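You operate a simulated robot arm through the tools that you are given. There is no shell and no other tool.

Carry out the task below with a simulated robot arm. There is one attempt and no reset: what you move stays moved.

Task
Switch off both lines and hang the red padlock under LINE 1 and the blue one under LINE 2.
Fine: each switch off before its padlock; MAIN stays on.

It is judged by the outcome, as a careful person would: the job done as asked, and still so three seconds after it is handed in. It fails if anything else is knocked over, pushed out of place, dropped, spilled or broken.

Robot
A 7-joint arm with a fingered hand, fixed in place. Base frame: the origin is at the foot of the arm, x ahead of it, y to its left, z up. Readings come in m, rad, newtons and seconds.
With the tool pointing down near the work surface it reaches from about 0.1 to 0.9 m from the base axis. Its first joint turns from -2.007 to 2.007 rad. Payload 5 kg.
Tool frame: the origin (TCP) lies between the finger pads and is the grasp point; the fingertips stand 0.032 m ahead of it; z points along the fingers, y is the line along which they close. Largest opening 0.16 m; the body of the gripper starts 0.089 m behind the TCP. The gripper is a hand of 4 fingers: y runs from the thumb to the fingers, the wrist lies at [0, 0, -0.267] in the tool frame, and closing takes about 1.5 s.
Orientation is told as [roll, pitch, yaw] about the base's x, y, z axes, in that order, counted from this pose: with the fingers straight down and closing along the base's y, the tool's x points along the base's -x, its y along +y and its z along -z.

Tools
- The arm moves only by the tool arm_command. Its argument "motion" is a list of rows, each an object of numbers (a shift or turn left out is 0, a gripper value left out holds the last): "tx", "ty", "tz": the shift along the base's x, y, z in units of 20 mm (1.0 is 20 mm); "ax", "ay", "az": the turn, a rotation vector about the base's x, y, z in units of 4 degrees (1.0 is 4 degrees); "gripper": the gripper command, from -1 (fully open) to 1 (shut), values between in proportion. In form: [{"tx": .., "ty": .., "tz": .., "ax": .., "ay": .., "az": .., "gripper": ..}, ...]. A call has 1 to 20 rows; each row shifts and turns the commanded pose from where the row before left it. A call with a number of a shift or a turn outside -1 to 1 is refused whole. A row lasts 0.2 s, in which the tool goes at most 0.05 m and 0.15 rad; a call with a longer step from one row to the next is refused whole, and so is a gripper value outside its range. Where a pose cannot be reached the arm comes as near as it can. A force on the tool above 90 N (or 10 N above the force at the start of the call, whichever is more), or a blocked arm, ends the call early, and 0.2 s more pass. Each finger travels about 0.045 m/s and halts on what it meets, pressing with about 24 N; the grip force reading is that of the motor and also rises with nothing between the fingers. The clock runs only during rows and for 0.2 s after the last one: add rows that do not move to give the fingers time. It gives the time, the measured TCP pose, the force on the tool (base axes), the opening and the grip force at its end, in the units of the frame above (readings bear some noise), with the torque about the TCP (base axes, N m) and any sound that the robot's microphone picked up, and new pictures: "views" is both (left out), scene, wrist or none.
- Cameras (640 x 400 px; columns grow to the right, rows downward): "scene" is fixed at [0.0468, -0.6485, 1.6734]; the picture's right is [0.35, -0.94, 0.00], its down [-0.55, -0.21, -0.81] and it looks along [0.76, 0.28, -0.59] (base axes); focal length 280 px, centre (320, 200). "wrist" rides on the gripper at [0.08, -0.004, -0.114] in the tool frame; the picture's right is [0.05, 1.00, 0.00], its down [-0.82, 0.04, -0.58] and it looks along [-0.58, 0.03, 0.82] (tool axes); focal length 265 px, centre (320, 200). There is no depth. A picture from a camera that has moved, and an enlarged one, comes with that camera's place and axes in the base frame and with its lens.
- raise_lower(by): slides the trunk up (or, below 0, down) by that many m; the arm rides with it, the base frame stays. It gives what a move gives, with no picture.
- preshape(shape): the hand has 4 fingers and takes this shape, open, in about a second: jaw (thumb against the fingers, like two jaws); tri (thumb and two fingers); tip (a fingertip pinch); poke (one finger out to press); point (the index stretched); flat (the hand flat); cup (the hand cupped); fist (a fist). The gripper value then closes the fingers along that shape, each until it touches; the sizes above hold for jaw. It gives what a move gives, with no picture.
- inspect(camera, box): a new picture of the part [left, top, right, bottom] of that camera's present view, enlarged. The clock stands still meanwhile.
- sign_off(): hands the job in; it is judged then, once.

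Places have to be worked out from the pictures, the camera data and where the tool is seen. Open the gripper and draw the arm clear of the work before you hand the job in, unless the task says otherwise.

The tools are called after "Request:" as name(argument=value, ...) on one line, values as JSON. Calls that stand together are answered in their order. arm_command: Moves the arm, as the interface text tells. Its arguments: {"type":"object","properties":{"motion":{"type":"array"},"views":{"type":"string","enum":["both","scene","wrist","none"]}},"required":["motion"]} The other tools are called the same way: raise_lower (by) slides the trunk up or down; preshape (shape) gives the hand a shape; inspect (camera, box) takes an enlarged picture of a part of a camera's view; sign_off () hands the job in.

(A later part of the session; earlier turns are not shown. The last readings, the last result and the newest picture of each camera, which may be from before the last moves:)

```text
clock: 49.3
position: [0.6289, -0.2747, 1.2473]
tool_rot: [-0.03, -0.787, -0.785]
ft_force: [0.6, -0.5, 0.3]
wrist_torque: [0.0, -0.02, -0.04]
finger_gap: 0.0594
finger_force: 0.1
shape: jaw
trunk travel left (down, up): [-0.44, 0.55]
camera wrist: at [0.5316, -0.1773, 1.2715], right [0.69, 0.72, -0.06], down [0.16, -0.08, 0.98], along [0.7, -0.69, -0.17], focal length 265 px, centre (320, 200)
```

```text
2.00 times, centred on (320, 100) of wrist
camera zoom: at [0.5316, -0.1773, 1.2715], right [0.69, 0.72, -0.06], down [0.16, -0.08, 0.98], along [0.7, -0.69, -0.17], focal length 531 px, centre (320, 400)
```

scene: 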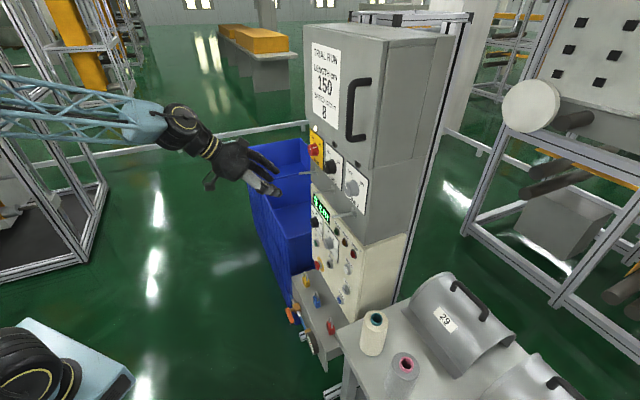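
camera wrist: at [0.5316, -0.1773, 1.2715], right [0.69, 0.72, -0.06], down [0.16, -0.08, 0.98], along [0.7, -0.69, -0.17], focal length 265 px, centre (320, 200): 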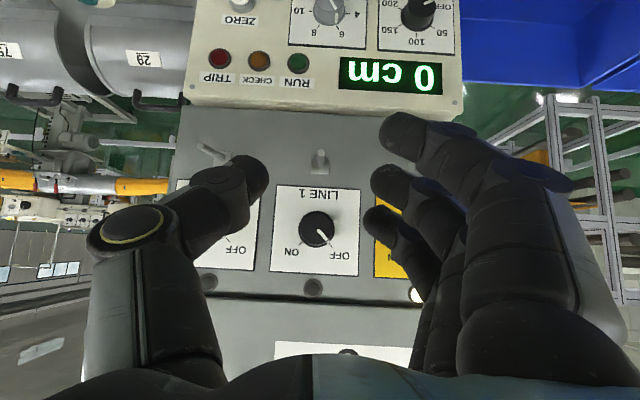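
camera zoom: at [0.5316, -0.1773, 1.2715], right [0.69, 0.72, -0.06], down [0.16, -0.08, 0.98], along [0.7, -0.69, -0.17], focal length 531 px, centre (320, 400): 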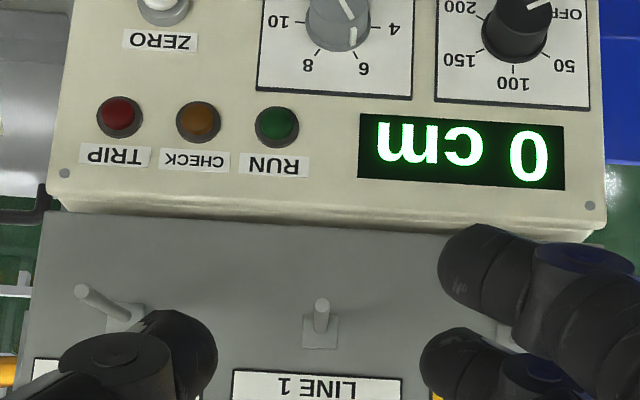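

The LINE 1 peg reads about r=-0.25, z≈1.163, pointing straight out. I'll back off slightly toward a spot between red and blue, then lower the trunk to reach the padlock shelf (z≈0.54).

Request:
arm_command(motion=[{"tx": -0.88, "ty": -0.19, "gripper": -0.3}, {"tx": -0.88, "ty": -0.19}, {"tx": -0.88, "ty": -0.19}, {"tx": -0.88, "ty": -0.19}, {}], views="none")

Request:
raise_lower(by=-0.42)

Request:
arm_command(motion=[{}])

```text
clock: 50.5
position: [0.5583, -0.2912, 1.2483]
tool_rot: [-0.027, -0.784, -0.784]
ft_force: [-0.4, -0.3, -0.5]
wrist_torque: [-0.02, -0.03, 0.0]
finger_gap: 0.1034
finger_force: 0.0
shape: jaw
trunk travel left (down, up): [-0.44, 0.55]
```

```text
refused: -0.42 is not a number from -0.4 to 0.4
```

```text
clock: 50.9
position: [0.5588, -0.2912, 1.2466]
tool_rot: [-0.027, -0.785, -0.783]
ft_force: [0.6, -1.4, -0.5]
wrist_torque: [0.0, -0.02, -0.01]
finger_gap: 0.1036
finger_force: 0.0
shape: jaw
trunk travel left (down, up): [-0.44, 0.55]
camera wrist: at [0.461, -0.1929, 1.2715], right [0.69, 0.72, -0.06], down [0.16, -0.08, 0.98], along [0.7, -0.69, -0.17], focal length 265 px, centre (320, 200)
```

scene: 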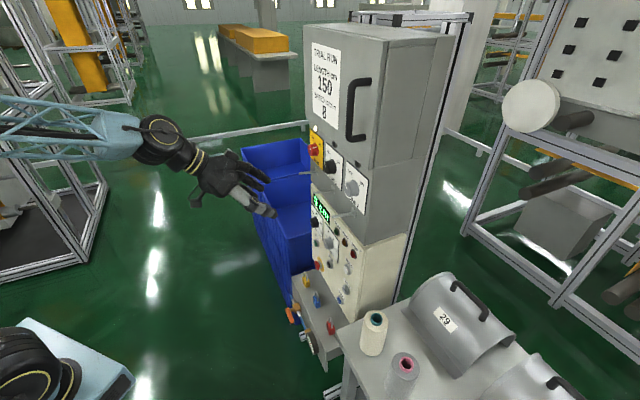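
wrist: 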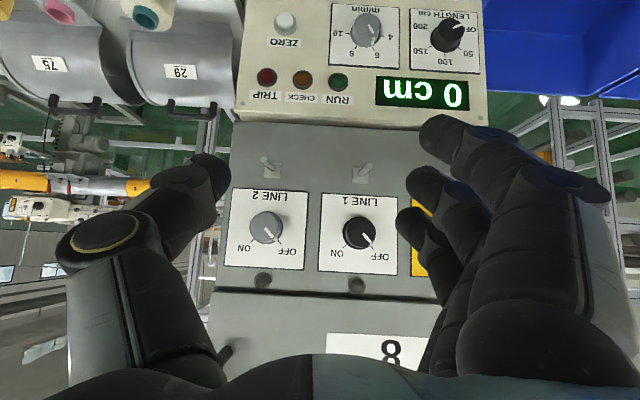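

The slide takes at most 0.4 m per call; the path down in front of the console looks clear. I'll lower the trunk by 0.40 m.

Request:
raise_lower(by=-0.4)

Request:
arm_command(motion=[{}])

```text
clock: 54.7
position: [0.56, -0.2903, 0.8483]
tool_rot: [-0.029, -0.785, -0.783]
ft_force: [-0.7, -0.1, 0.0]
wrist_torque: [0.01, 0.0, 0.02]
finger_gap: 0.1035
finger_force: 0.2
shape: jaw
trunk travel left (down, up): [-0.04, 0.95]
```

```text
clock: 55.1
position: [0.5581, -0.2906, 0.8466]
tool_rot: [-0.028, -0.787, -0.782]
ft_force: [-0.5, 0.0, -0.8]
wrist_torque: [-0.03, -0.02, -0.01]
finger_gap: 0.1033
finger_force: 0.0
shape: jaw
trunk travel left (down, up): [-0.04, 0.95]
camera wrist: at [0.4611, -0.1929, 0.8715], right [0.69, 0.72, -0.06], down [0.16, -0.08, 0.98], along [0.7, -0.69, -0.17], focal length 265 px, centre (320, 200)
```

scene: 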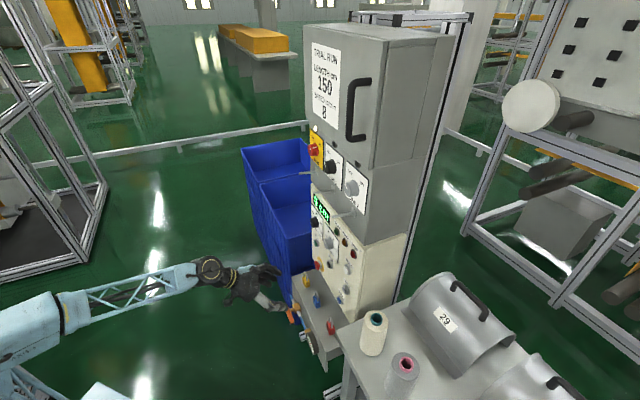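
wrist: 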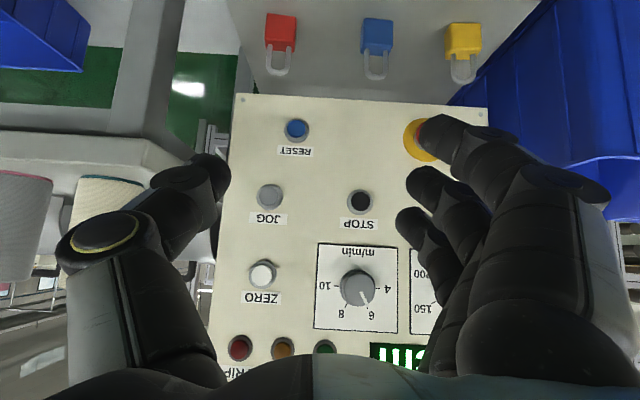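

The padlocks are now in good view, shackles upright. I'll zoom in to locate them precisely.

Request:
inspect(camera="wrist", box=[240, 0, 500, 160])

Request:
inspect(camera="scene", box=[280, 250, 360, 350])

```text
2.46 times, centred on (370, 80) of wrist
camera zoom: at [0.4611, -0.1929, 0.8715], right [0.69, 0.72, -0.06], down [0.16, -0.08, 0.98], along [0.7, -0.69, -0.17], focal length 653 px, centre (197, 495)
```

zoom: 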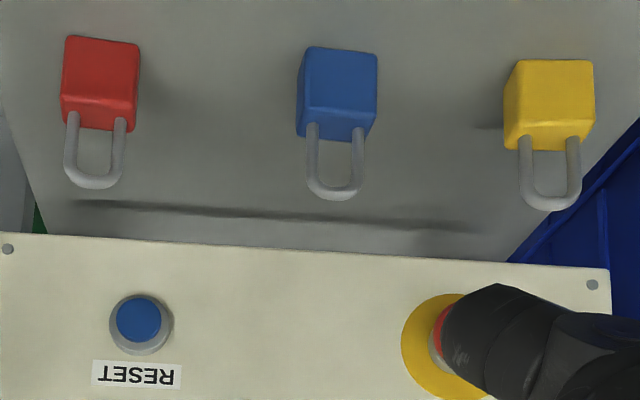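

```text
4.00 times, centred on (320, 300) of scene
camera zoom: at [0.0468, -0.6485, 1.6734], right [0.35, -0.94, 0.0], down [-0.55, -0.21, -0.81], along [0.76, 0.28, -0.59], focal length 1121 px, centre (320, -200)
```

zoom: 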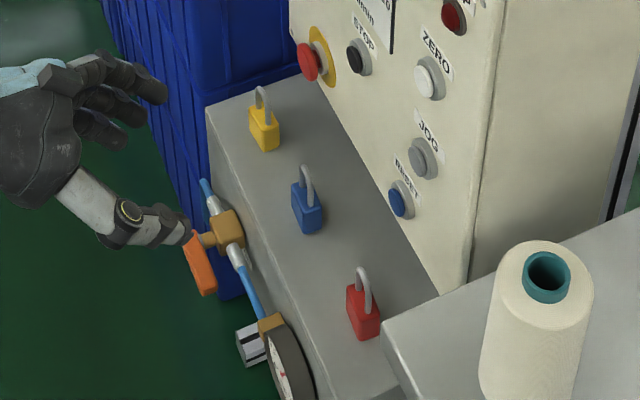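

From both views the padlocks stand with base z≈0.558, body top ≈0.592, shackle top ≈0.64, at n≈-0.793 (blue r≈-0.259, red r≈-0.125). The body is low, so I want to see whether the "tri" shape is slimmer; I'll test it here in free air.

Request:
preshape(shape="tri")

Request:
arm_command(motion=[{"gripper": 0.2}, {}, {}, {}, {}, {}])

Request:
arm_command(motion=[{"gripper": 0.5}, {}, {}], views="wrist")

```text
clock: 56.0
position: [0.5585, -0.2907, 0.8468]
tool_rot: [-0.028, -0.785, -0.785]
ft_force: [1.2, 0.2, 0.1]
wrist_torque: [-0.02, 0.0, -0.01]
finger_gap: 0.1598
finger_force: 0.1
shape: tri
trunk travel left (down, up): [-0.04, 0.95]
```

```text
clock: 57.4
position: [0.558, -0.2906, 0.8475]
tool_rot: [-0.029, -0.787, -0.783]
ft_force: [0.6, 0.2, -0.1]
wrist_torque: [0.0, -0.01, -0.01]
finger_gap: 0.0649
finger_force: 0.0
shape: tri
trunk travel left (down, up): [-0.04, 0.95]
camera wrist: at [0.4611, -0.1929, 0.8715], right [0.69, 0.72, -0.06], down [0.16, -0.08, 0.98], along [0.7, -0.69, -0.17], focal length 265 px, centre (320, 200)
```

scene: 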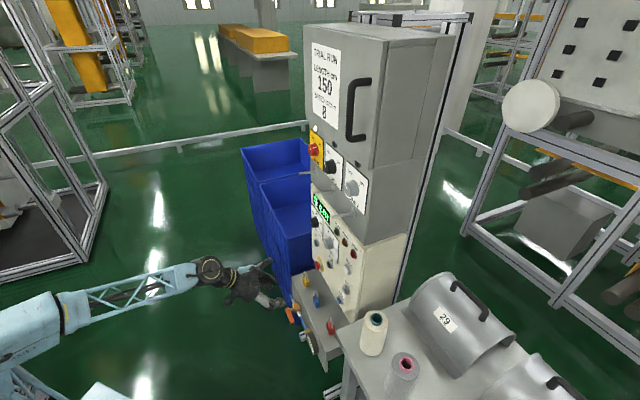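
wrist: 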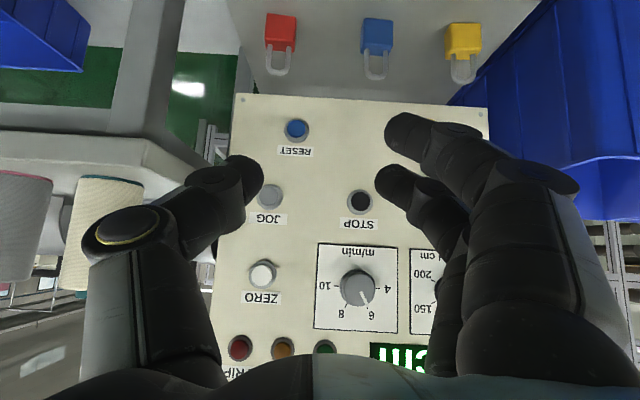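

```text
clock: 58.2
position: [0.5578, -0.2902, 0.8475]
tool_rot: [-0.028, -0.785, -0.785]
ft_force: [0.7, -0.3, 0.7]
wrist_torque: [0.0, 0.01, 0.0]
finger_gap: 0.0406
finger_force: 0.1
shape: tri
trunk travel left (down, up): [-0.04, 0.95]
camera wrist: at [0.4611, -0.1929, 0.8715], right [0.69, 0.72, -0.06], down [0.16, -0.08, 0.98], along [0.7, -0.69, -0.17], focal length 265 px, centre (320, 200)
```

wrist: 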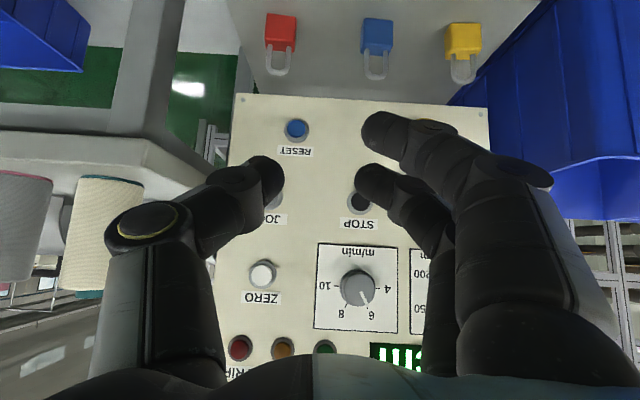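

In tri only two fingers oppose the thumb. I'll zoom the scene view to see where the third finger is.

Request:
inspect(camera="scene", box=[190, 240, 310, 320])

```text
5.00 times, centred on (250, 280) of scene
camera zoom: at [0.0468, -0.6485, 1.6734], right [0.35, -0.94, 0.0], down [-0.55, -0.21, -0.81], along [0.76, 0.28, -0.59], focal length 1402 px, centre (670, -200)
```

zoom: 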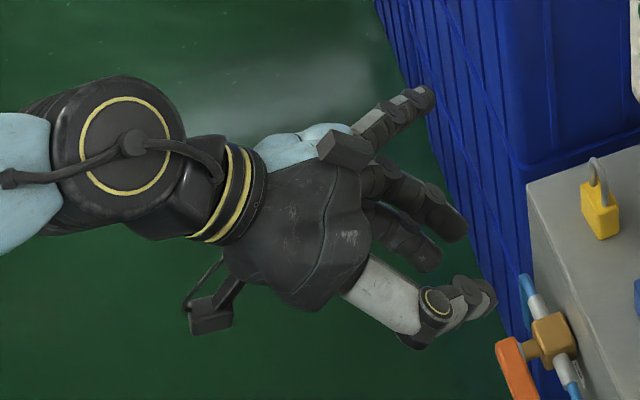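

The third finger would stay straight and stick out, so jaw is still better, closed only to ~3 cm so the outer fingers don't cross behind the shackle. Before approaching red I need to know where the side table's corner is relative to it.

Request:
inspect(camera="wrist", box=[40, 40, 300, 202])

Request:
inspect(camera="scene", box=[310, 290, 390, 350])

```text
2.46 times, centred on (170, 121) of wrist
camera zoom: at [0.4611, -0.1929, 0.8715], right [0.69, 0.72, -0.06], down [0.16, -0.08, 0.98], along [0.7, -0.69, -0.17], focal length 653 px, centre (689, 394)
```

zoom: 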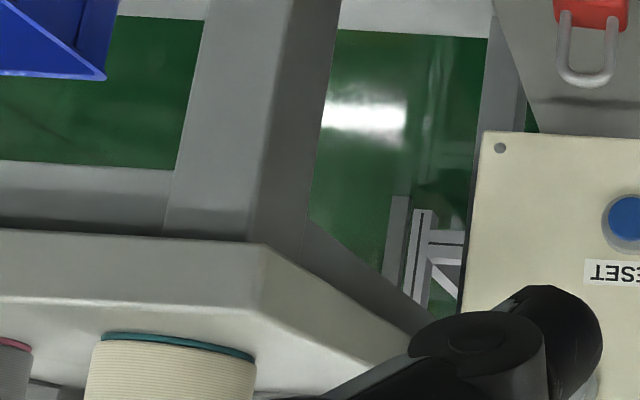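

```text
6.67 times, centred on (350, 320) of scene
camera zoom: at [0.0468, -0.6485, 1.6734], right [0.35, -0.94, 0.0], down [-0.55, -0.21, -0.81], along [0.76, 0.28, -0.59], focal length 1869 px, centre (120, -600)
```

zoom: 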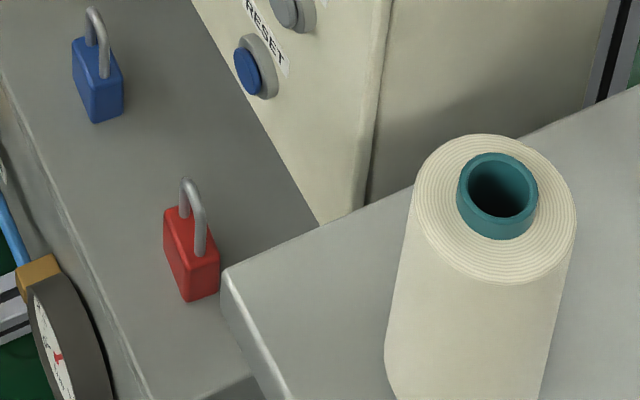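

The table corner works out at about r≈0, n≈-0.745, z≈0.775 — 5 cm clear of the hand at red. I'll return to jaw with an 8 cm gap, steepen the tilt to ~68°, yaw -4° to match the padlocks, and move to a hover above red.

Request:
preshape(shape="jaw")

Request:
arm_command(motion=[{"ax": 0.813, "ay": 0.813, "az": -0.25, "gripper": 0.0}, {"ax": 0.813, "ay": 0.813, "az": -0.25}, {"ax": 0.813, "ay": 0.813, "az": -0.25}, {"ax": 0.813, "ay": 0.813, "az": -0.25}, {"ax": 0.95, "ay": 0.7}, {"tx": 0.38, "ty": -0.947, "tz": -0.46}, {"tx": 0.38, "ty": -0.947, "tz": -0.46}, {"tx": 0.38, "ty": -0.947, "tz": -0.46}, {"tx": 0.38, "ty": -0.947, "tz": -0.46}, {"tx": 0.38, "ty": -0.947, "tz": -0.46}, {"tx": 0.38, "ty": -0.947, "tz": -0.46}, {"tx": 0.38, "ty": -0.947, "tz": -0.46}, {"tx": 0.38, "ty": -0.947, "tz": -0.46}])

```text
clock: 59.1
position: [0.5584, -0.2905, 0.8466]
tool_rot: [-0.028, -0.784, -0.781]
ft_force: [0.1, 0.2, -0.2]
wrist_torque: [0.03, 0.0, 0.03]
finger_gap: 0.16
finger_force: 0.1
shape: jaw
trunk travel left (down, up): [-0.04, 0.95]
```

```text
clock: 61.9
position: [0.6191, -0.4414, 0.7732]
tool_rot: [-0.032, -0.384, -0.852]
ft_force: [0.5, 0.5, 1.2]
wrist_torque: [-0.04, 0.04, 0.02]
finger_gap: 0.0807
finger_force: 0.0
shape: jaw
trunk travel left (down, up): [-0.04, 0.95]
camera wrist: at [0.5426, -0.3523, 0.8494], right [0.73, 0.69, -0.05], down [0.4, -0.37, 0.84], along [0.56, -0.63, -0.54], focal length 265 px, centre (320, 200)
```

scene: 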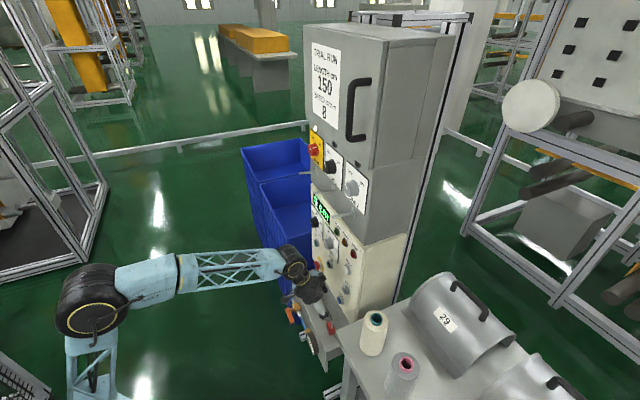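
wrist: 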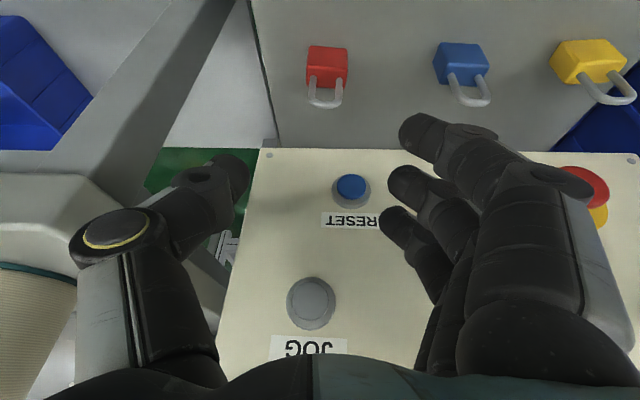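

Hover is right over red (r=-0.1256). I'll descend to z=0.64 with fingers straddling the shackle, then look closely.

Request:
arm_command(motion=[{"tx": 0.15, "ty": -0.15, "tz": -0.95}, {"tx": 0.15, "ty": -0.15, "tz": -0.95}, {"tx": 0.15, "ty": -0.15, "tz": -0.95}, {"tx": 0.15, "ty": -0.15, "tz": -0.95}, {"tx": 0.15, "ty": -0.15, "tz": -0.95}, {"tx": 0.15, "ty": -0.15, "tz": -0.95}, {"tx": 0.15, "ty": -0.15, "tz": -0.95}, {}])

Request:
inspect(camera="wrist", box=[220, 20, 460, 170])

Request:
inspect(camera="scene", box=[280, 270, 360, 350])

```text
clock: 63.7
position: [0.6401, -0.4632, 0.6408]
tool_rot: [-0.032, -0.384, -0.852]
ft_force: [-0.2, 0.1, 0.2]
wrist_torque: [0.0, -0.01, 0.0]
finger_gap: 0.0809
finger_force: 0.1
shape: jaw
trunk travel left (down, up): [-0.04, 0.95]
camera wrist: at [0.5632, -0.3739, 0.7173], right [0.73, 0.69, -0.05], down [0.4, -0.37, 0.84], along [0.56, -0.63, -0.54], focal length 265 px, centre (320, 200)
```

scene: 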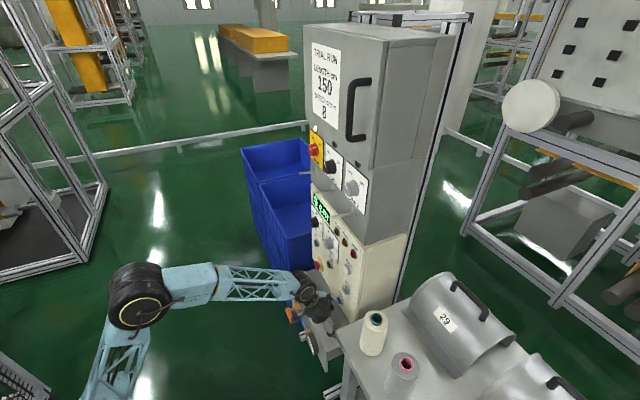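
wrist: 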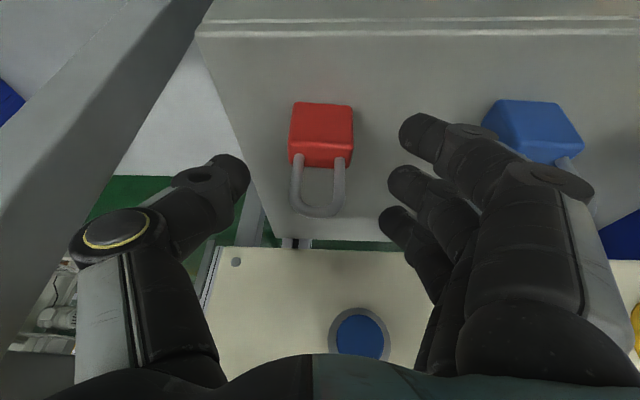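

```text
2.67 times, centred on (340, 95) of wrist
camera zoom: at [0.5632, -0.3739, 0.7173], right [0.73, 0.69, -0.05], down [0.4, -0.37, 0.84], along [0.56, -0.63, -0.54], focal length 708 px, centre (267, 480)
```

zoom: 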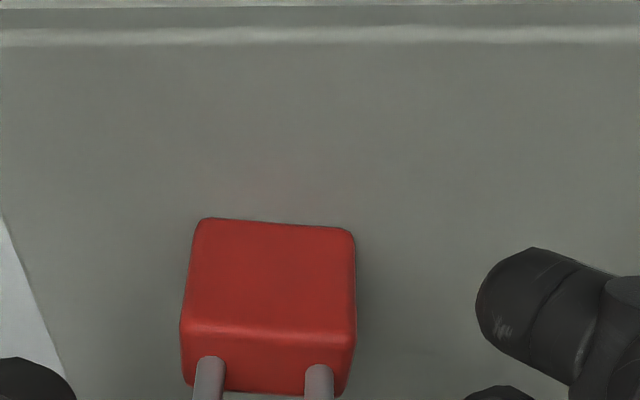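

```text
5.00 times, centred on (320, 310) of scene
camera zoom: at [0.0468, -0.6485, 1.6734], right [0.35, -0.94, 0.0], down [-0.55, -0.21, -0.81], along [0.76, 0.28, -0.59], focal length 1402 px, centre (320, -350)
```

zoom: 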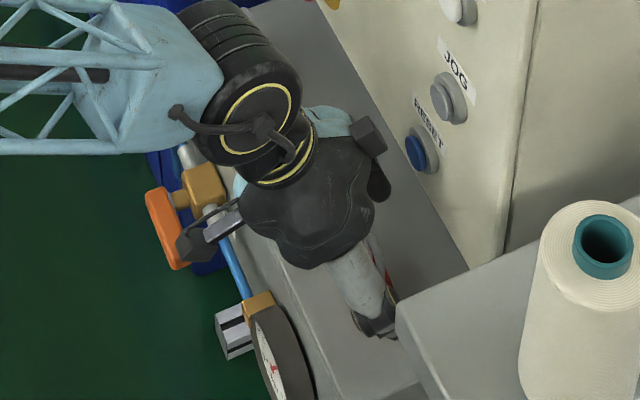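

The body is centred between thumb and fingers (r≈-0.125, n≈-0.794, z 0.558–0.596). I'll lower to z≈0.608 in small steps, watching for shelf contact.

Request:
arm_command(motion=[{"tx": 0.07, "ty": -0.07, "tz": -0.4}, {"tx": 0.07, "ty": -0.07, "tz": -0.4}, {"tz": -0.4}, {"tz": -0.25}, {"tz": -0.2}, {}])

Request:
inspect(camera="wrist", box=[220, 60, 460, 240])

```text
clock: 65.1
position: [0.6434, -0.4653, 0.6078]
tool_rot: [-0.031, -0.382, -0.852]
ft_force: [-0.1, 0.1, -0.8]
wrist_torque: [0.0, -0.02, -0.01]
finger_gap: 0.0809
finger_force: 0.0
shape: jaw
trunk travel left (down, up): [-0.04, 0.95]
camera wrist: at [0.5657, -0.3765, 0.6836], right [0.73, 0.69, -0.05], down [0.4, -0.37, 0.84], along [0.56, -0.63, -0.54], focal length 265 px, centre (320, 200)
```

scene: 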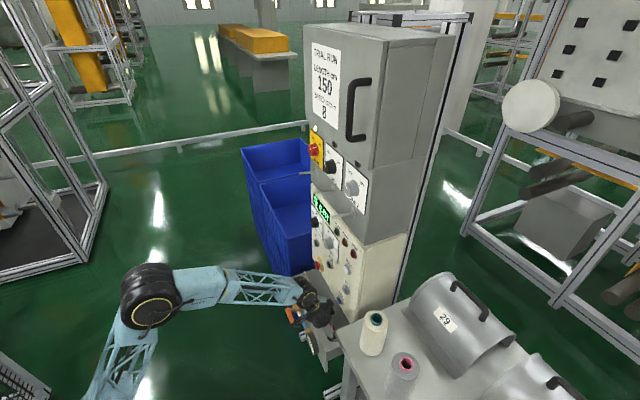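
wrist: 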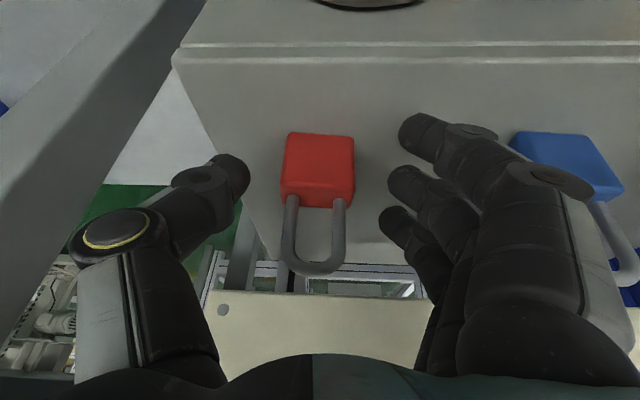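

```text
2.22 times, centred on (340, 150) of wrist
camera zoom: at [0.5657, -0.3765, 0.6836], right [0.73, 0.69, -0.05], down [0.4, -0.37, 0.84], along [0.56, -0.63, -0.54], focal length 590 px, centre (276, 311)
```

zoom: 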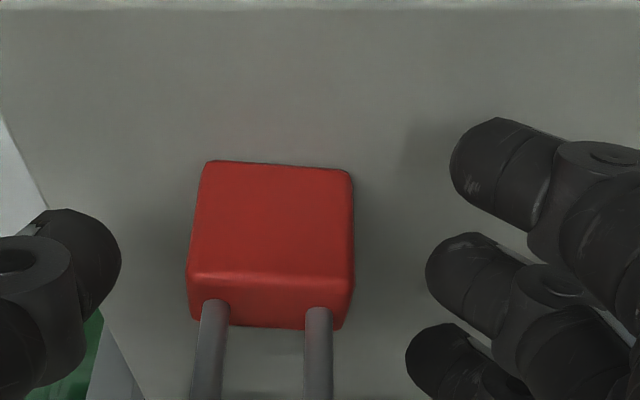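

Thumb and middle fingertips line up with the body's centre. I'll close to a target gap of ~3.2 cm, which pinches the ~4.1 cm body without the outer fingers crossing the shackle.

Request:
arm_command(motion=[{"gripper": 0.3}, {}, {}, {"gripper": 0.6}, {}, {}, {}, {}])

Request:
inspect(camera="wrist", box=[200, 60, 460, 260])

```text
clock: 66.9
position: [0.6424, -0.4645, 0.6084]
tool_rot: [-0.031, -0.384, -0.85]
ft_force: [-0.5, -0.9, 3.0]
wrist_torque: [0.0, -0.06, -0.01]
finger_gap: 0.0169
finger_force: 24.2
shape: jaw
trunk travel left (down, up): [-0.04, 0.95]
camera wrist: at [0.5656, -0.3767, 0.6842], right [0.73, 0.68, -0.05], down [0.4, -0.37, 0.84], along [0.56, -0.63, -0.54], focal length 265 px, centre (320, 200)
```

scene: 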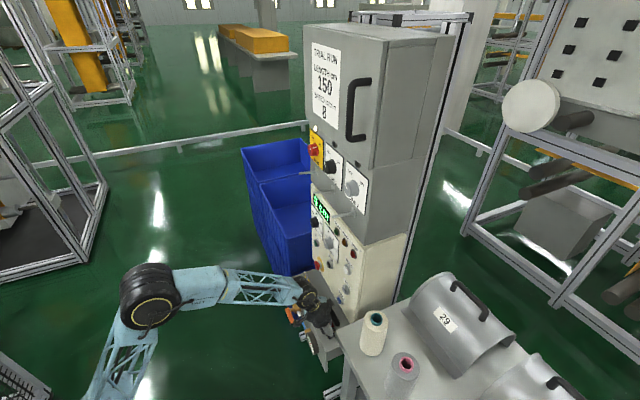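
wrist: 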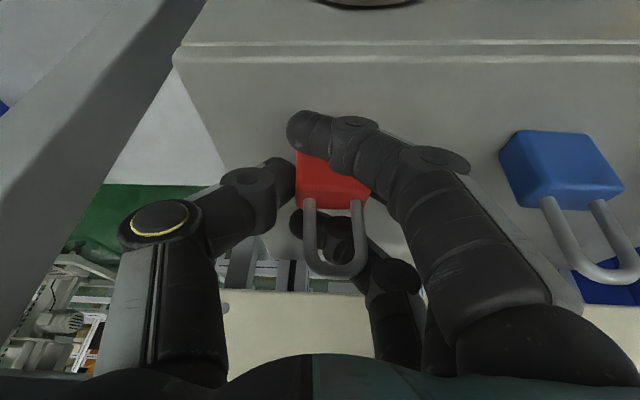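

```text
2.00 times, centred on (330, 160) of wrist
camera zoom: at [0.5656, -0.3767, 0.6842], right [0.73, 0.68, -0.05], down [0.4, -0.37, 0.84], along [0.56, -0.63, -0.54], focal length 531 px, centre (300, 280)
```

zoom: 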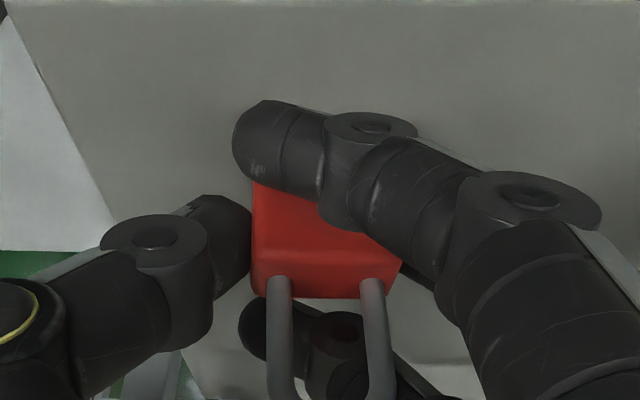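

The body is pinched, but the ring finger has curled behind the lower shackle. Since the padlock still stands on the shelf, I'll relax the command a little to see if the outer fingers open while the pinch holds.

Request:
arm_command(motion=[{"gripper": 0.5}, {}, {}, {}], views="wrist")

Request:
arm_command(motion=[{"gripper": 0.42}, {}, {}, {}], views="wrist")

```text
clock: 67.9
position: [0.6428, -0.4648, 0.6074]
tool_rot: [-0.03, -0.384, -0.851]
ft_force: [0.1, 0.9, 1.0]
wrist_torque: [0.03, -0.03, -0.04]
finger_gap: 0.0402
finger_force: 0.1
shape: jaw
trunk travel left (down, up): [-0.04, 0.95]
camera wrist: at [0.5657, -0.3764, 0.6837], right [0.73, 0.69, -0.05], down [0.4, -0.37, 0.84], along [0.56, -0.63, -0.54], focal length 265 px, centre (320, 200)
```

wrist: 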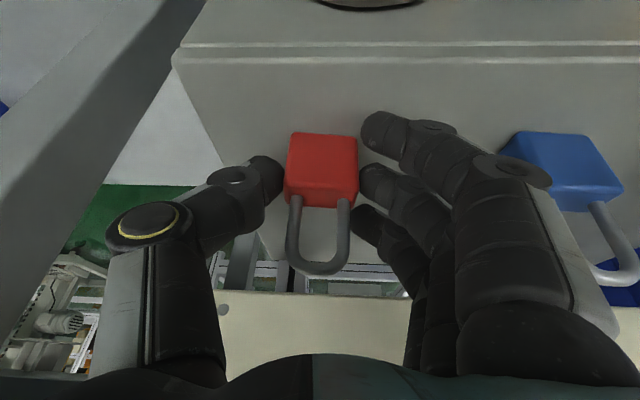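

```text
clock: 68.9
position: [0.6426, -0.4655, 0.6085]
tool_rot: [-0.031, -0.382, -0.852]
ft_force: [0.0, -0.8, 0.0]
wrist_torque: [0.01, 0.03, 0.03]
finger_gap: 0.0458
finger_force: 0.1
shape: jaw
trunk travel left (down, up): [-0.04, 0.95]
camera wrist: at [0.5657, -0.3764, 0.6837], right [0.73, 0.69, -0.05], down [0.4, -0.37, 0.84], along [0.56, -0.63, -0.54], focal length 265 px, centre (320, 200)
```

wrist: 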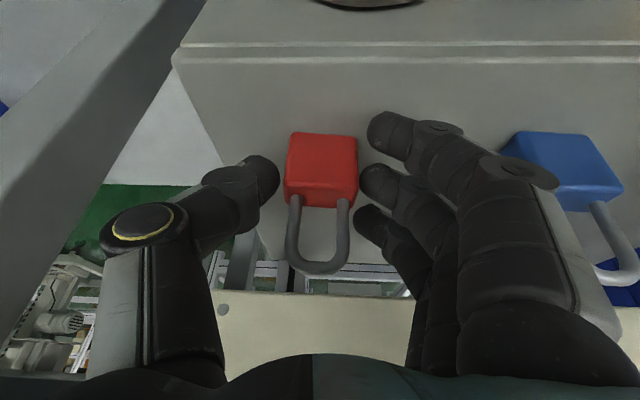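

At 0.5 the fingers just fit the body with no force. I'll step up to 0.55 to look for a light pinch without the outer fingers curling through.

Request:
arm_command(motion=[{"gripper": 0.53}, {}, {}, {}], views="none")

Request:
arm_command(motion=[{"gripper": 0.56}, {}, {}, {}], views="wrist")

```text
clock: 69.9
position: [0.6437, -0.4658, 0.6081]
tool_rot: [-0.03, -0.383, -0.852]
ft_force: [1.2, 0.4, -0.3]
wrist_torque: [0.02, 0.02, 0.0]
finger_gap: 0.039
finger_force: 0.1
shape: jaw
trunk travel left (down, up): [-0.04, 0.95]
```

```text
clock: 70.9
position: [0.6419, -0.4651, 0.6073]
tool_rot: [-0.031, -0.383, -0.851]
ft_force: [-0.8, -0.5, 3.2]
wrist_torque: [0.02, -0.03, -0.03]
finger_gap: 0.0167
finger_force: 23.8
shape: jaw
trunk travel left (down, up): [-0.04, 0.95]
camera wrist: at [0.5656, -0.3767, 0.6842], right [0.73, 0.68, -0.05], down [0.4, -0.37, 0.84], along [0.56, -0.63, -0.54], focal length 265 px, centre (320, 200)
```

wrist: 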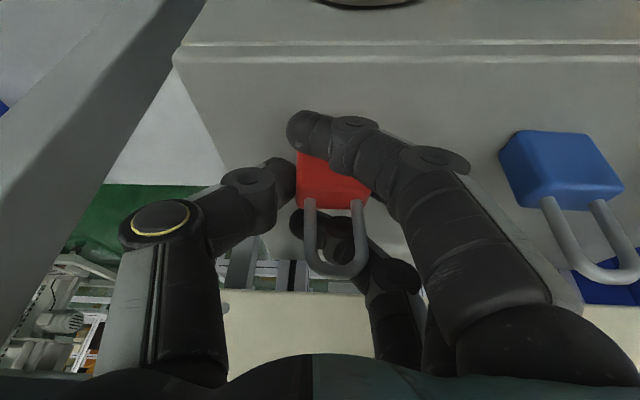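

Once contact is made the hand force-closes fully, and the ring finger sits behind the shackle at z≈0.61 — leaving too narrow a window for the peg. I'll re-open, steepen the tilt to ~76° and grip 5 mm lower so the ring finger falls below the peg's path.

Request:
arm_command(motion=[{"gripper": 0.0}, {}, {}, {"ax": 0.707, "ay": 0.707}, {"ax": 0.707, "ay": 0.707}, {"tx": 0.2, "ty": -0.2, "tz": -0.1}, {"tz": -0.1}, {}])

```text
clock: 72.7
position: [0.6473, -0.469, 0.6033]
tool_rot: [-0.043, -0.241, -0.848]
ft_force: [0.4, -0.5, -0.1]
wrist_torque: [-0.01, -0.03, 0.01]
finger_gap: 0.0793
finger_force: 0.0
shape: jaw
trunk travel left (down, up): [-0.04, 0.95]
camera wrist: at [0.5782, -0.3887, 0.6954], right [0.72, 0.69, -0.05], down [0.48, -0.45, 0.75], along [0.5, -0.57, -0.65], focal length 265 px, centre (320, 200)
```

scene: 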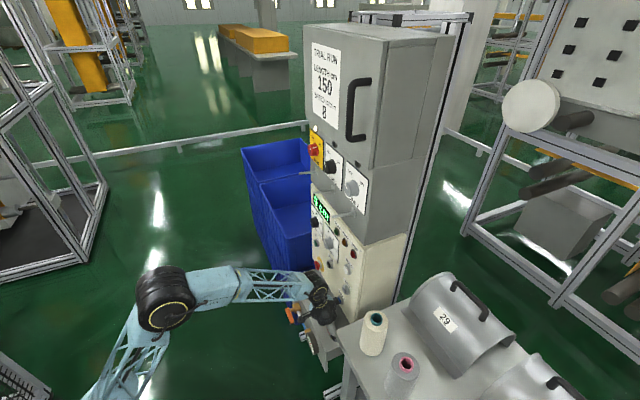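
wrist: 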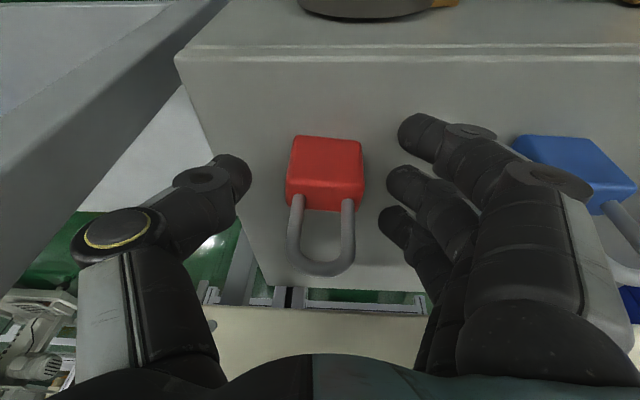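

Alignment is good at 76° tilt with ~3–4 mm shelf clearance. I'll ease down 1.5 mm more and close.

Request:
arm_command(motion=[{"tz": -0.08}, {"gripper": 0.45}, {}, {}, {"gripper": 0.8}, {}, {}, {}], views="wrist")

Request:
inspect(camera="wrist", box=[220, 80, 440, 300])

```text
clock: 74.5
position: [0.6466, -0.47, 0.6025]
tool_rot: [-0.042, -0.244, -0.847]
ft_force: [-1.7, -1.8, 5.9]
wrist_torque: [0.01, -0.06, 0.01]
finger_gap: 0.023
finger_force: 23.7
shape: jaw
trunk travel left (down, up): [-0.04, 0.95]
camera wrist: at [0.5777, -0.3894, 0.6943], right [0.72, 0.69, -0.05], down [0.48, -0.45, 0.76], along [0.5, -0.57, -0.65], focal length 265 px, centre (320, 200)
```

wrist: 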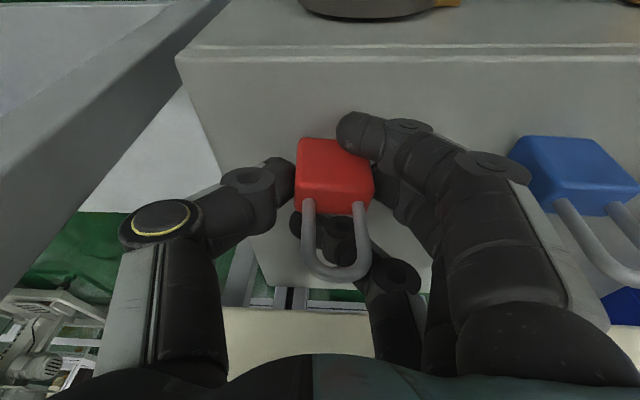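

```text
1.82 times, centred on (330, 190) of wrist
camera zoom: at [0.5777, -0.3894, 0.6943], right [0.72, 0.69, -0.05], down [0.48, -0.45, 0.76], along [0.5, -0.57, -0.65], focal length 483 px, centre (302, 218)
```

zoom: 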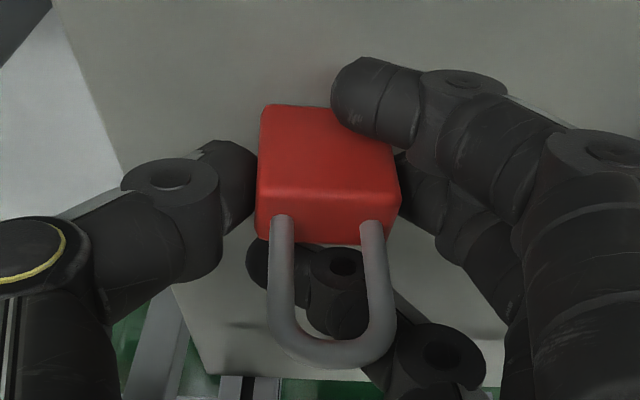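

This grip would still put the ring finger across the peg's path (its top is at z≈0.62, level with the shackle opening). A better grasp is from the front with the hand level, fingertips on the sides of shackle and body, leaving the peg a free path between thumb and fingers; I'll release red and lift straight out.

Request:
arm_command(motion=[{"gripper": 0.4}, {}, {"gripper": 0.0}, {}, {}, {"tx": -0.1, "ty": 0.1, "tz": 0.6}, {"tx": -0.1, "ty": 0.1, "tz": 0.8}, {"tx": -0.1, "ty": 0.1, "tz": 0.9}, {"tx": -0.1, "ty": 0.1, "tz": 0.9}, {"tx": -0.2, "ty": 0.2, "tz": 0.9}, {"tx": -0.5, "ty": 0.5, "tz": 0.9}, {"tx": -0.8, "ty": 0.8, "tz": 0.6}, {"tx": -0.8, "ty": 0.8, "tz": 0.5}, {"tx": -0.8, "ty": 0.8}, {"tx": -0.8, "ty": 0.8}])

Request:
inspect(camera="wrist", box=[220, 0, 480, 130])

```text
clock: 77.7
position: [0.5605, -0.3829, 0.7236]
tool_rot: [-0.042, -0.247, -0.849]
ft_force: [-0.1, -0.3, -0.7]
wrist_torque: [-0.05, 0.0, -0.03]
finger_gap: 0.079
finger_force: 0.1
shape: jaw
trunk travel left (down, up): [-0.04, 0.95]
camera wrist: at [0.492, -0.3033, 0.8155], right [0.72, 0.69, -0.05], down [0.48, -0.45, 0.76], along [0.5, -0.57, -0.65], focal length 265 px, centre (320, 200)
```

scene: 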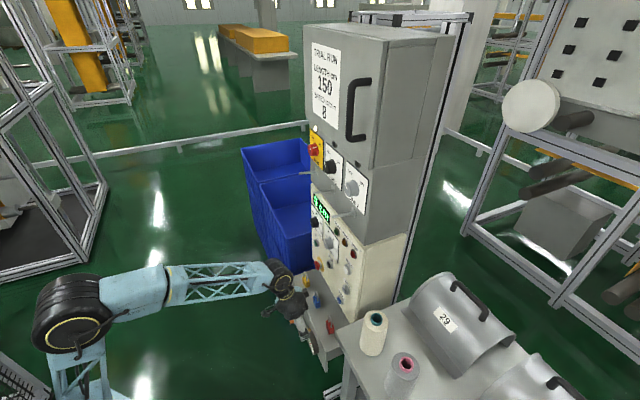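
wrist: 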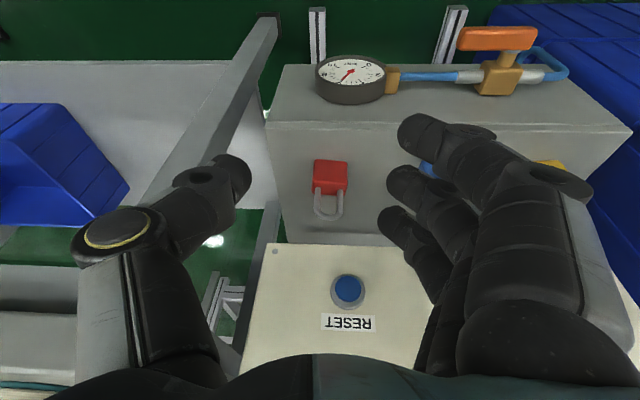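

```text
2.46 times, centred on (350, 65) of wrist
camera zoom: at [0.492, -0.3033, 0.8155], right [0.72, 0.69, -0.05], down [0.48, -0.45, 0.76], along [0.5, -0.57, -0.65], focal length 653 px, centre (246, 532)
```

zoom: 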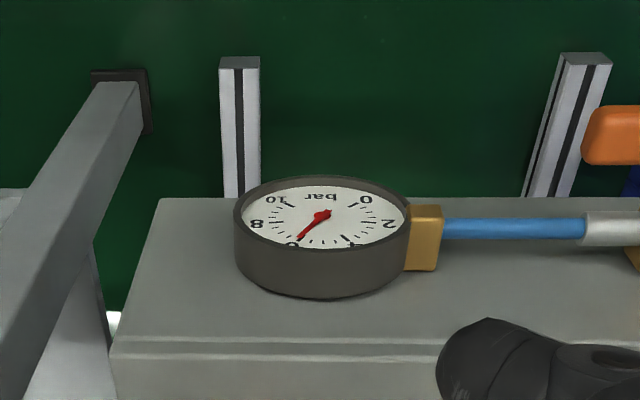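

Red still stands upright, undisturbed. Now I'll level the hand (rotating about its own closing axis) to point at the padlocks from the front.

Request:
arm_command(motion=[{"ax": -0.9207, "ay": -0.7939, "az": 0.0495}, {"ax": -0.9207, "ay": -0.7939, "az": 0.0495}, {"ax": -0.9207, "ay": -0.7939, "az": 0.0495}, {"ax": -0.9207, "ay": -0.7939, "az": 0.0495}, {"ax": -0.9207, "ay": -0.7939, "az": 0.0495}, {"ax": -0.9207, "ay": -0.7939, "az": 0.0495}, {"ax": -0.9207, "ay": -0.7939, "az": 0.0495}, {"ax": -0.9207, "ay": -0.7939, "az": 0.0495}, {"ax": -0.9207, "ay": -0.7939, "az": 0.0495}, {"ax": -0.9207, "ay": -0.7939, "az": 0.0495}, {"ax": -0.9207, "ay": -0.7939, "az": 0.0495}, {"ax": -0.9207, "ay": -0.7939, "az": 0.0495}, {"ax": -0.9207, "ay": -0.7939, "az": 0.0495}, {"ax": -0.9207, "ay": -0.7939, "az": 0.0495}, {"ax": -0.9207, "ay": -0.7939, "az": 0.0495}, {}])

```text
clock: 81.1
position: [0.5618, -0.3825, 0.7237]
tool_rot: [-0.671, -1.504, -0.184]
ft_force: [-0.4, 0.2, -0.3]
wrist_torque: [0.04, 0.05, 0.02]
finger_gap: 0.0795
finger_force: 0.1
shape: jaw
trunk travel left (down, up): [-0.04, 0.95]
camera wrist: at [0.4791, -0.2979, 0.6507], right [0.75, 0.65, -0.09], down [-0.29, 0.45, 0.84], along [0.59, -0.6, 0.53], focal length 265 px, centre (320, 200)
```

scene: 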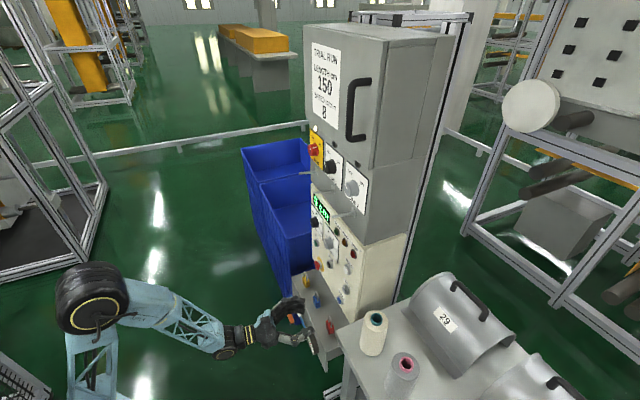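
wrist: 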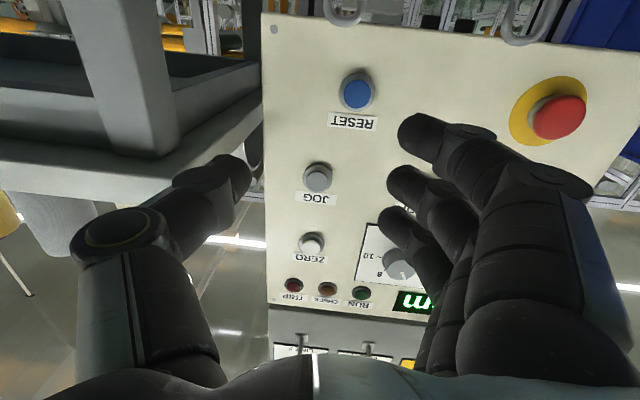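

The hand is level (α≈3°) and reachable. I'll trim the 2.4° roll and lower to padlock height in front of the shelf.

Request:
arm_command(motion=[{"ax": 0.39, "ay": -0.45, "az": -0.03, "tz": -0.5}, {"tz": -0.9}, {"tz": -0.9}, {"tz": -0.9}, {"tz": -0.9}, {"tz": -0.9}, {"tz": -0.7}, {}])

Request:
inspect(camera="wrist", box=[230, 60, 470, 210])

Request:
inspect(camera="scene", box=[220, 270, 360, 370])

```text
clock: 82.9
position: [0.5628, -0.3831, 0.6092]
tool_rot: [0.017, -1.517, -0.876]
ft_force: [-0.4, 1.3, -0.1]
wrist_torque: [0.01, -0.02, -0.03]
finger_gap: 0.0794
finger_force: 0.0
shape: jaw
trunk travel left (down, up): [-0.04, 0.95]
camera wrist: at [0.4818, -0.2956, 0.5367], right [0.75, 0.65, -0.05], down [-0.32, 0.43, 0.84], along [0.57, -0.62, 0.53], focal length 265 px, centre (320, 200)
```

scene: 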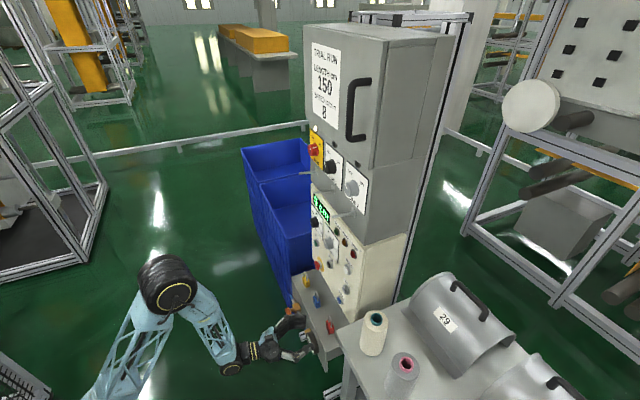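
wrist: 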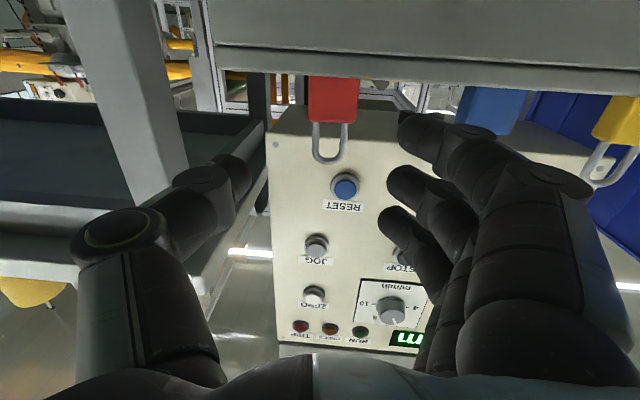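

```text
2.67 times, centred on (350, 135) of wrist
camera zoom: at [0.4818, -0.2956, 0.5367], right [0.75, 0.65, -0.05], down [-0.32, 0.43, 0.84], along [0.57, -0.62, 0.53], focal length 708 px, centre (240, 373)
```

zoom: 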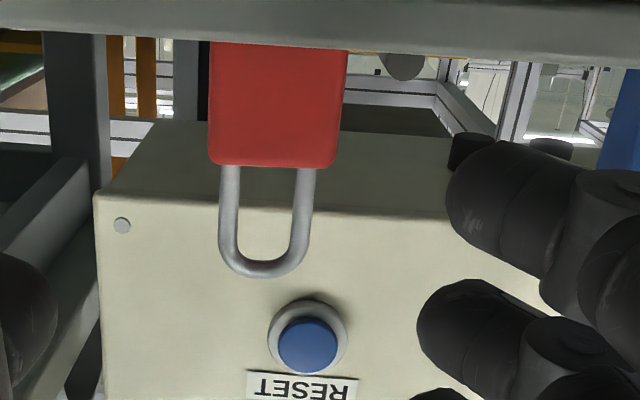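

```text
4.00 times, centred on (290, 320) of scene
camera zoom: at [0.0468, -0.6485, 1.6734], right [0.35, -0.94, 0.0], down [-0.55, -0.21, -0.81], along [0.76, 0.28, -0.59], focal length 1121 px, centre (440, -280)
```

zoom: 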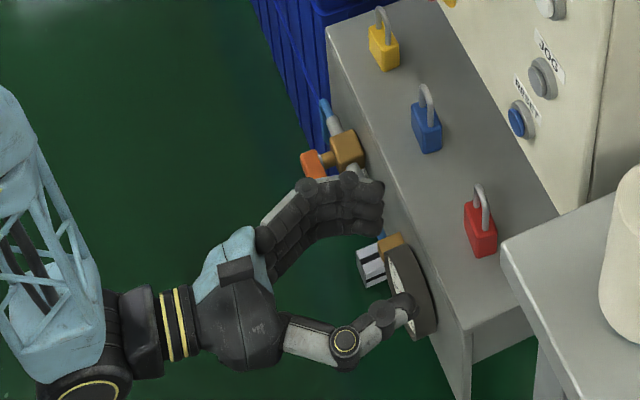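

From the front, red sits at r≈-0.128, body top z≈0.599, shackle top z≈0.645, and the finger approach is clear. I'll slide in level with an 8 cm gap toward n≈-0.769, stopping to check.

Request:
arm_command(motion=[{"tx": 0.74, "ty": -0.68, "tz": -0.05}, {"tx": 0.74, "ty": -0.68, "tz": -0.05}, {"tx": 0.74, "ty": -0.68, "tz": -0.05}, {"tx": 0.74, "ty": -0.68, "tz": -0.05}, {"tx": 0.4, "ty": -0.38}, {}])

Request:
inspect(camera="wrist", box=[200, 60, 460, 260])

```text
clock: 84.3
position: [0.6284, -0.4442, 0.6073]
tool_rot: [0.008, -1.518, -0.865]
ft_force: [0.3, -0.1, -0.8]
wrist_torque: [0.01, -0.01, 0.02]
finger_gap: 0.0795
finger_force: 0.0
shape: jaw
trunk travel left (down, up): [-0.04, 0.95]
camera wrist: at [0.5485, -0.3577, 0.5327], right [0.75, 0.65, -0.05], down [-0.32, 0.43, 0.84], along [0.57, -0.62, 0.53], focal length 265 px, centre (320, 200)
```

scene: 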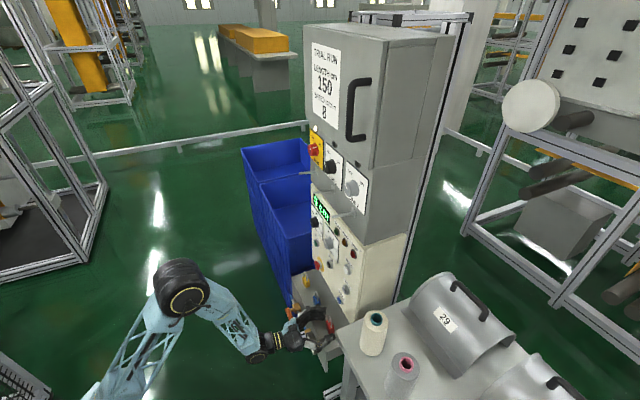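
wrist: 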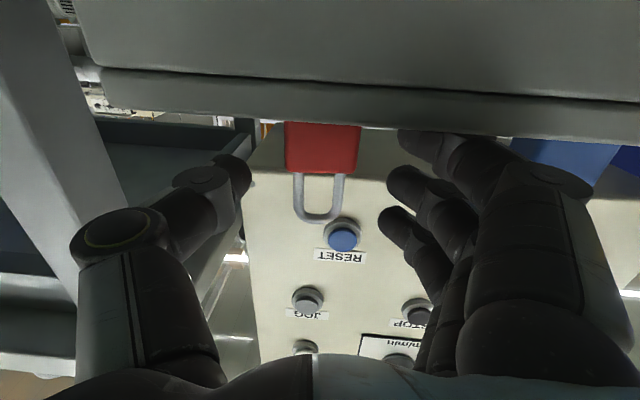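

```text
2.00 times, centred on (330, 160) of wrist
camera zoom: at [0.5485, -0.3577, 0.5327], right [0.75, 0.65, -0.05], down [-0.32, 0.43, 0.84], along [0.57, -0.62, 0.53], focal length 531 px, centre (300, 280)
```

zoom: 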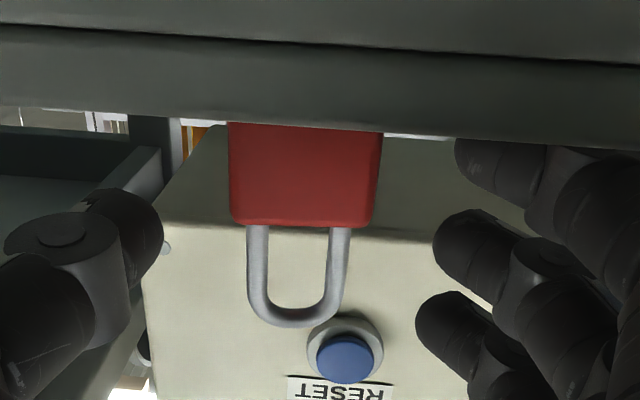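

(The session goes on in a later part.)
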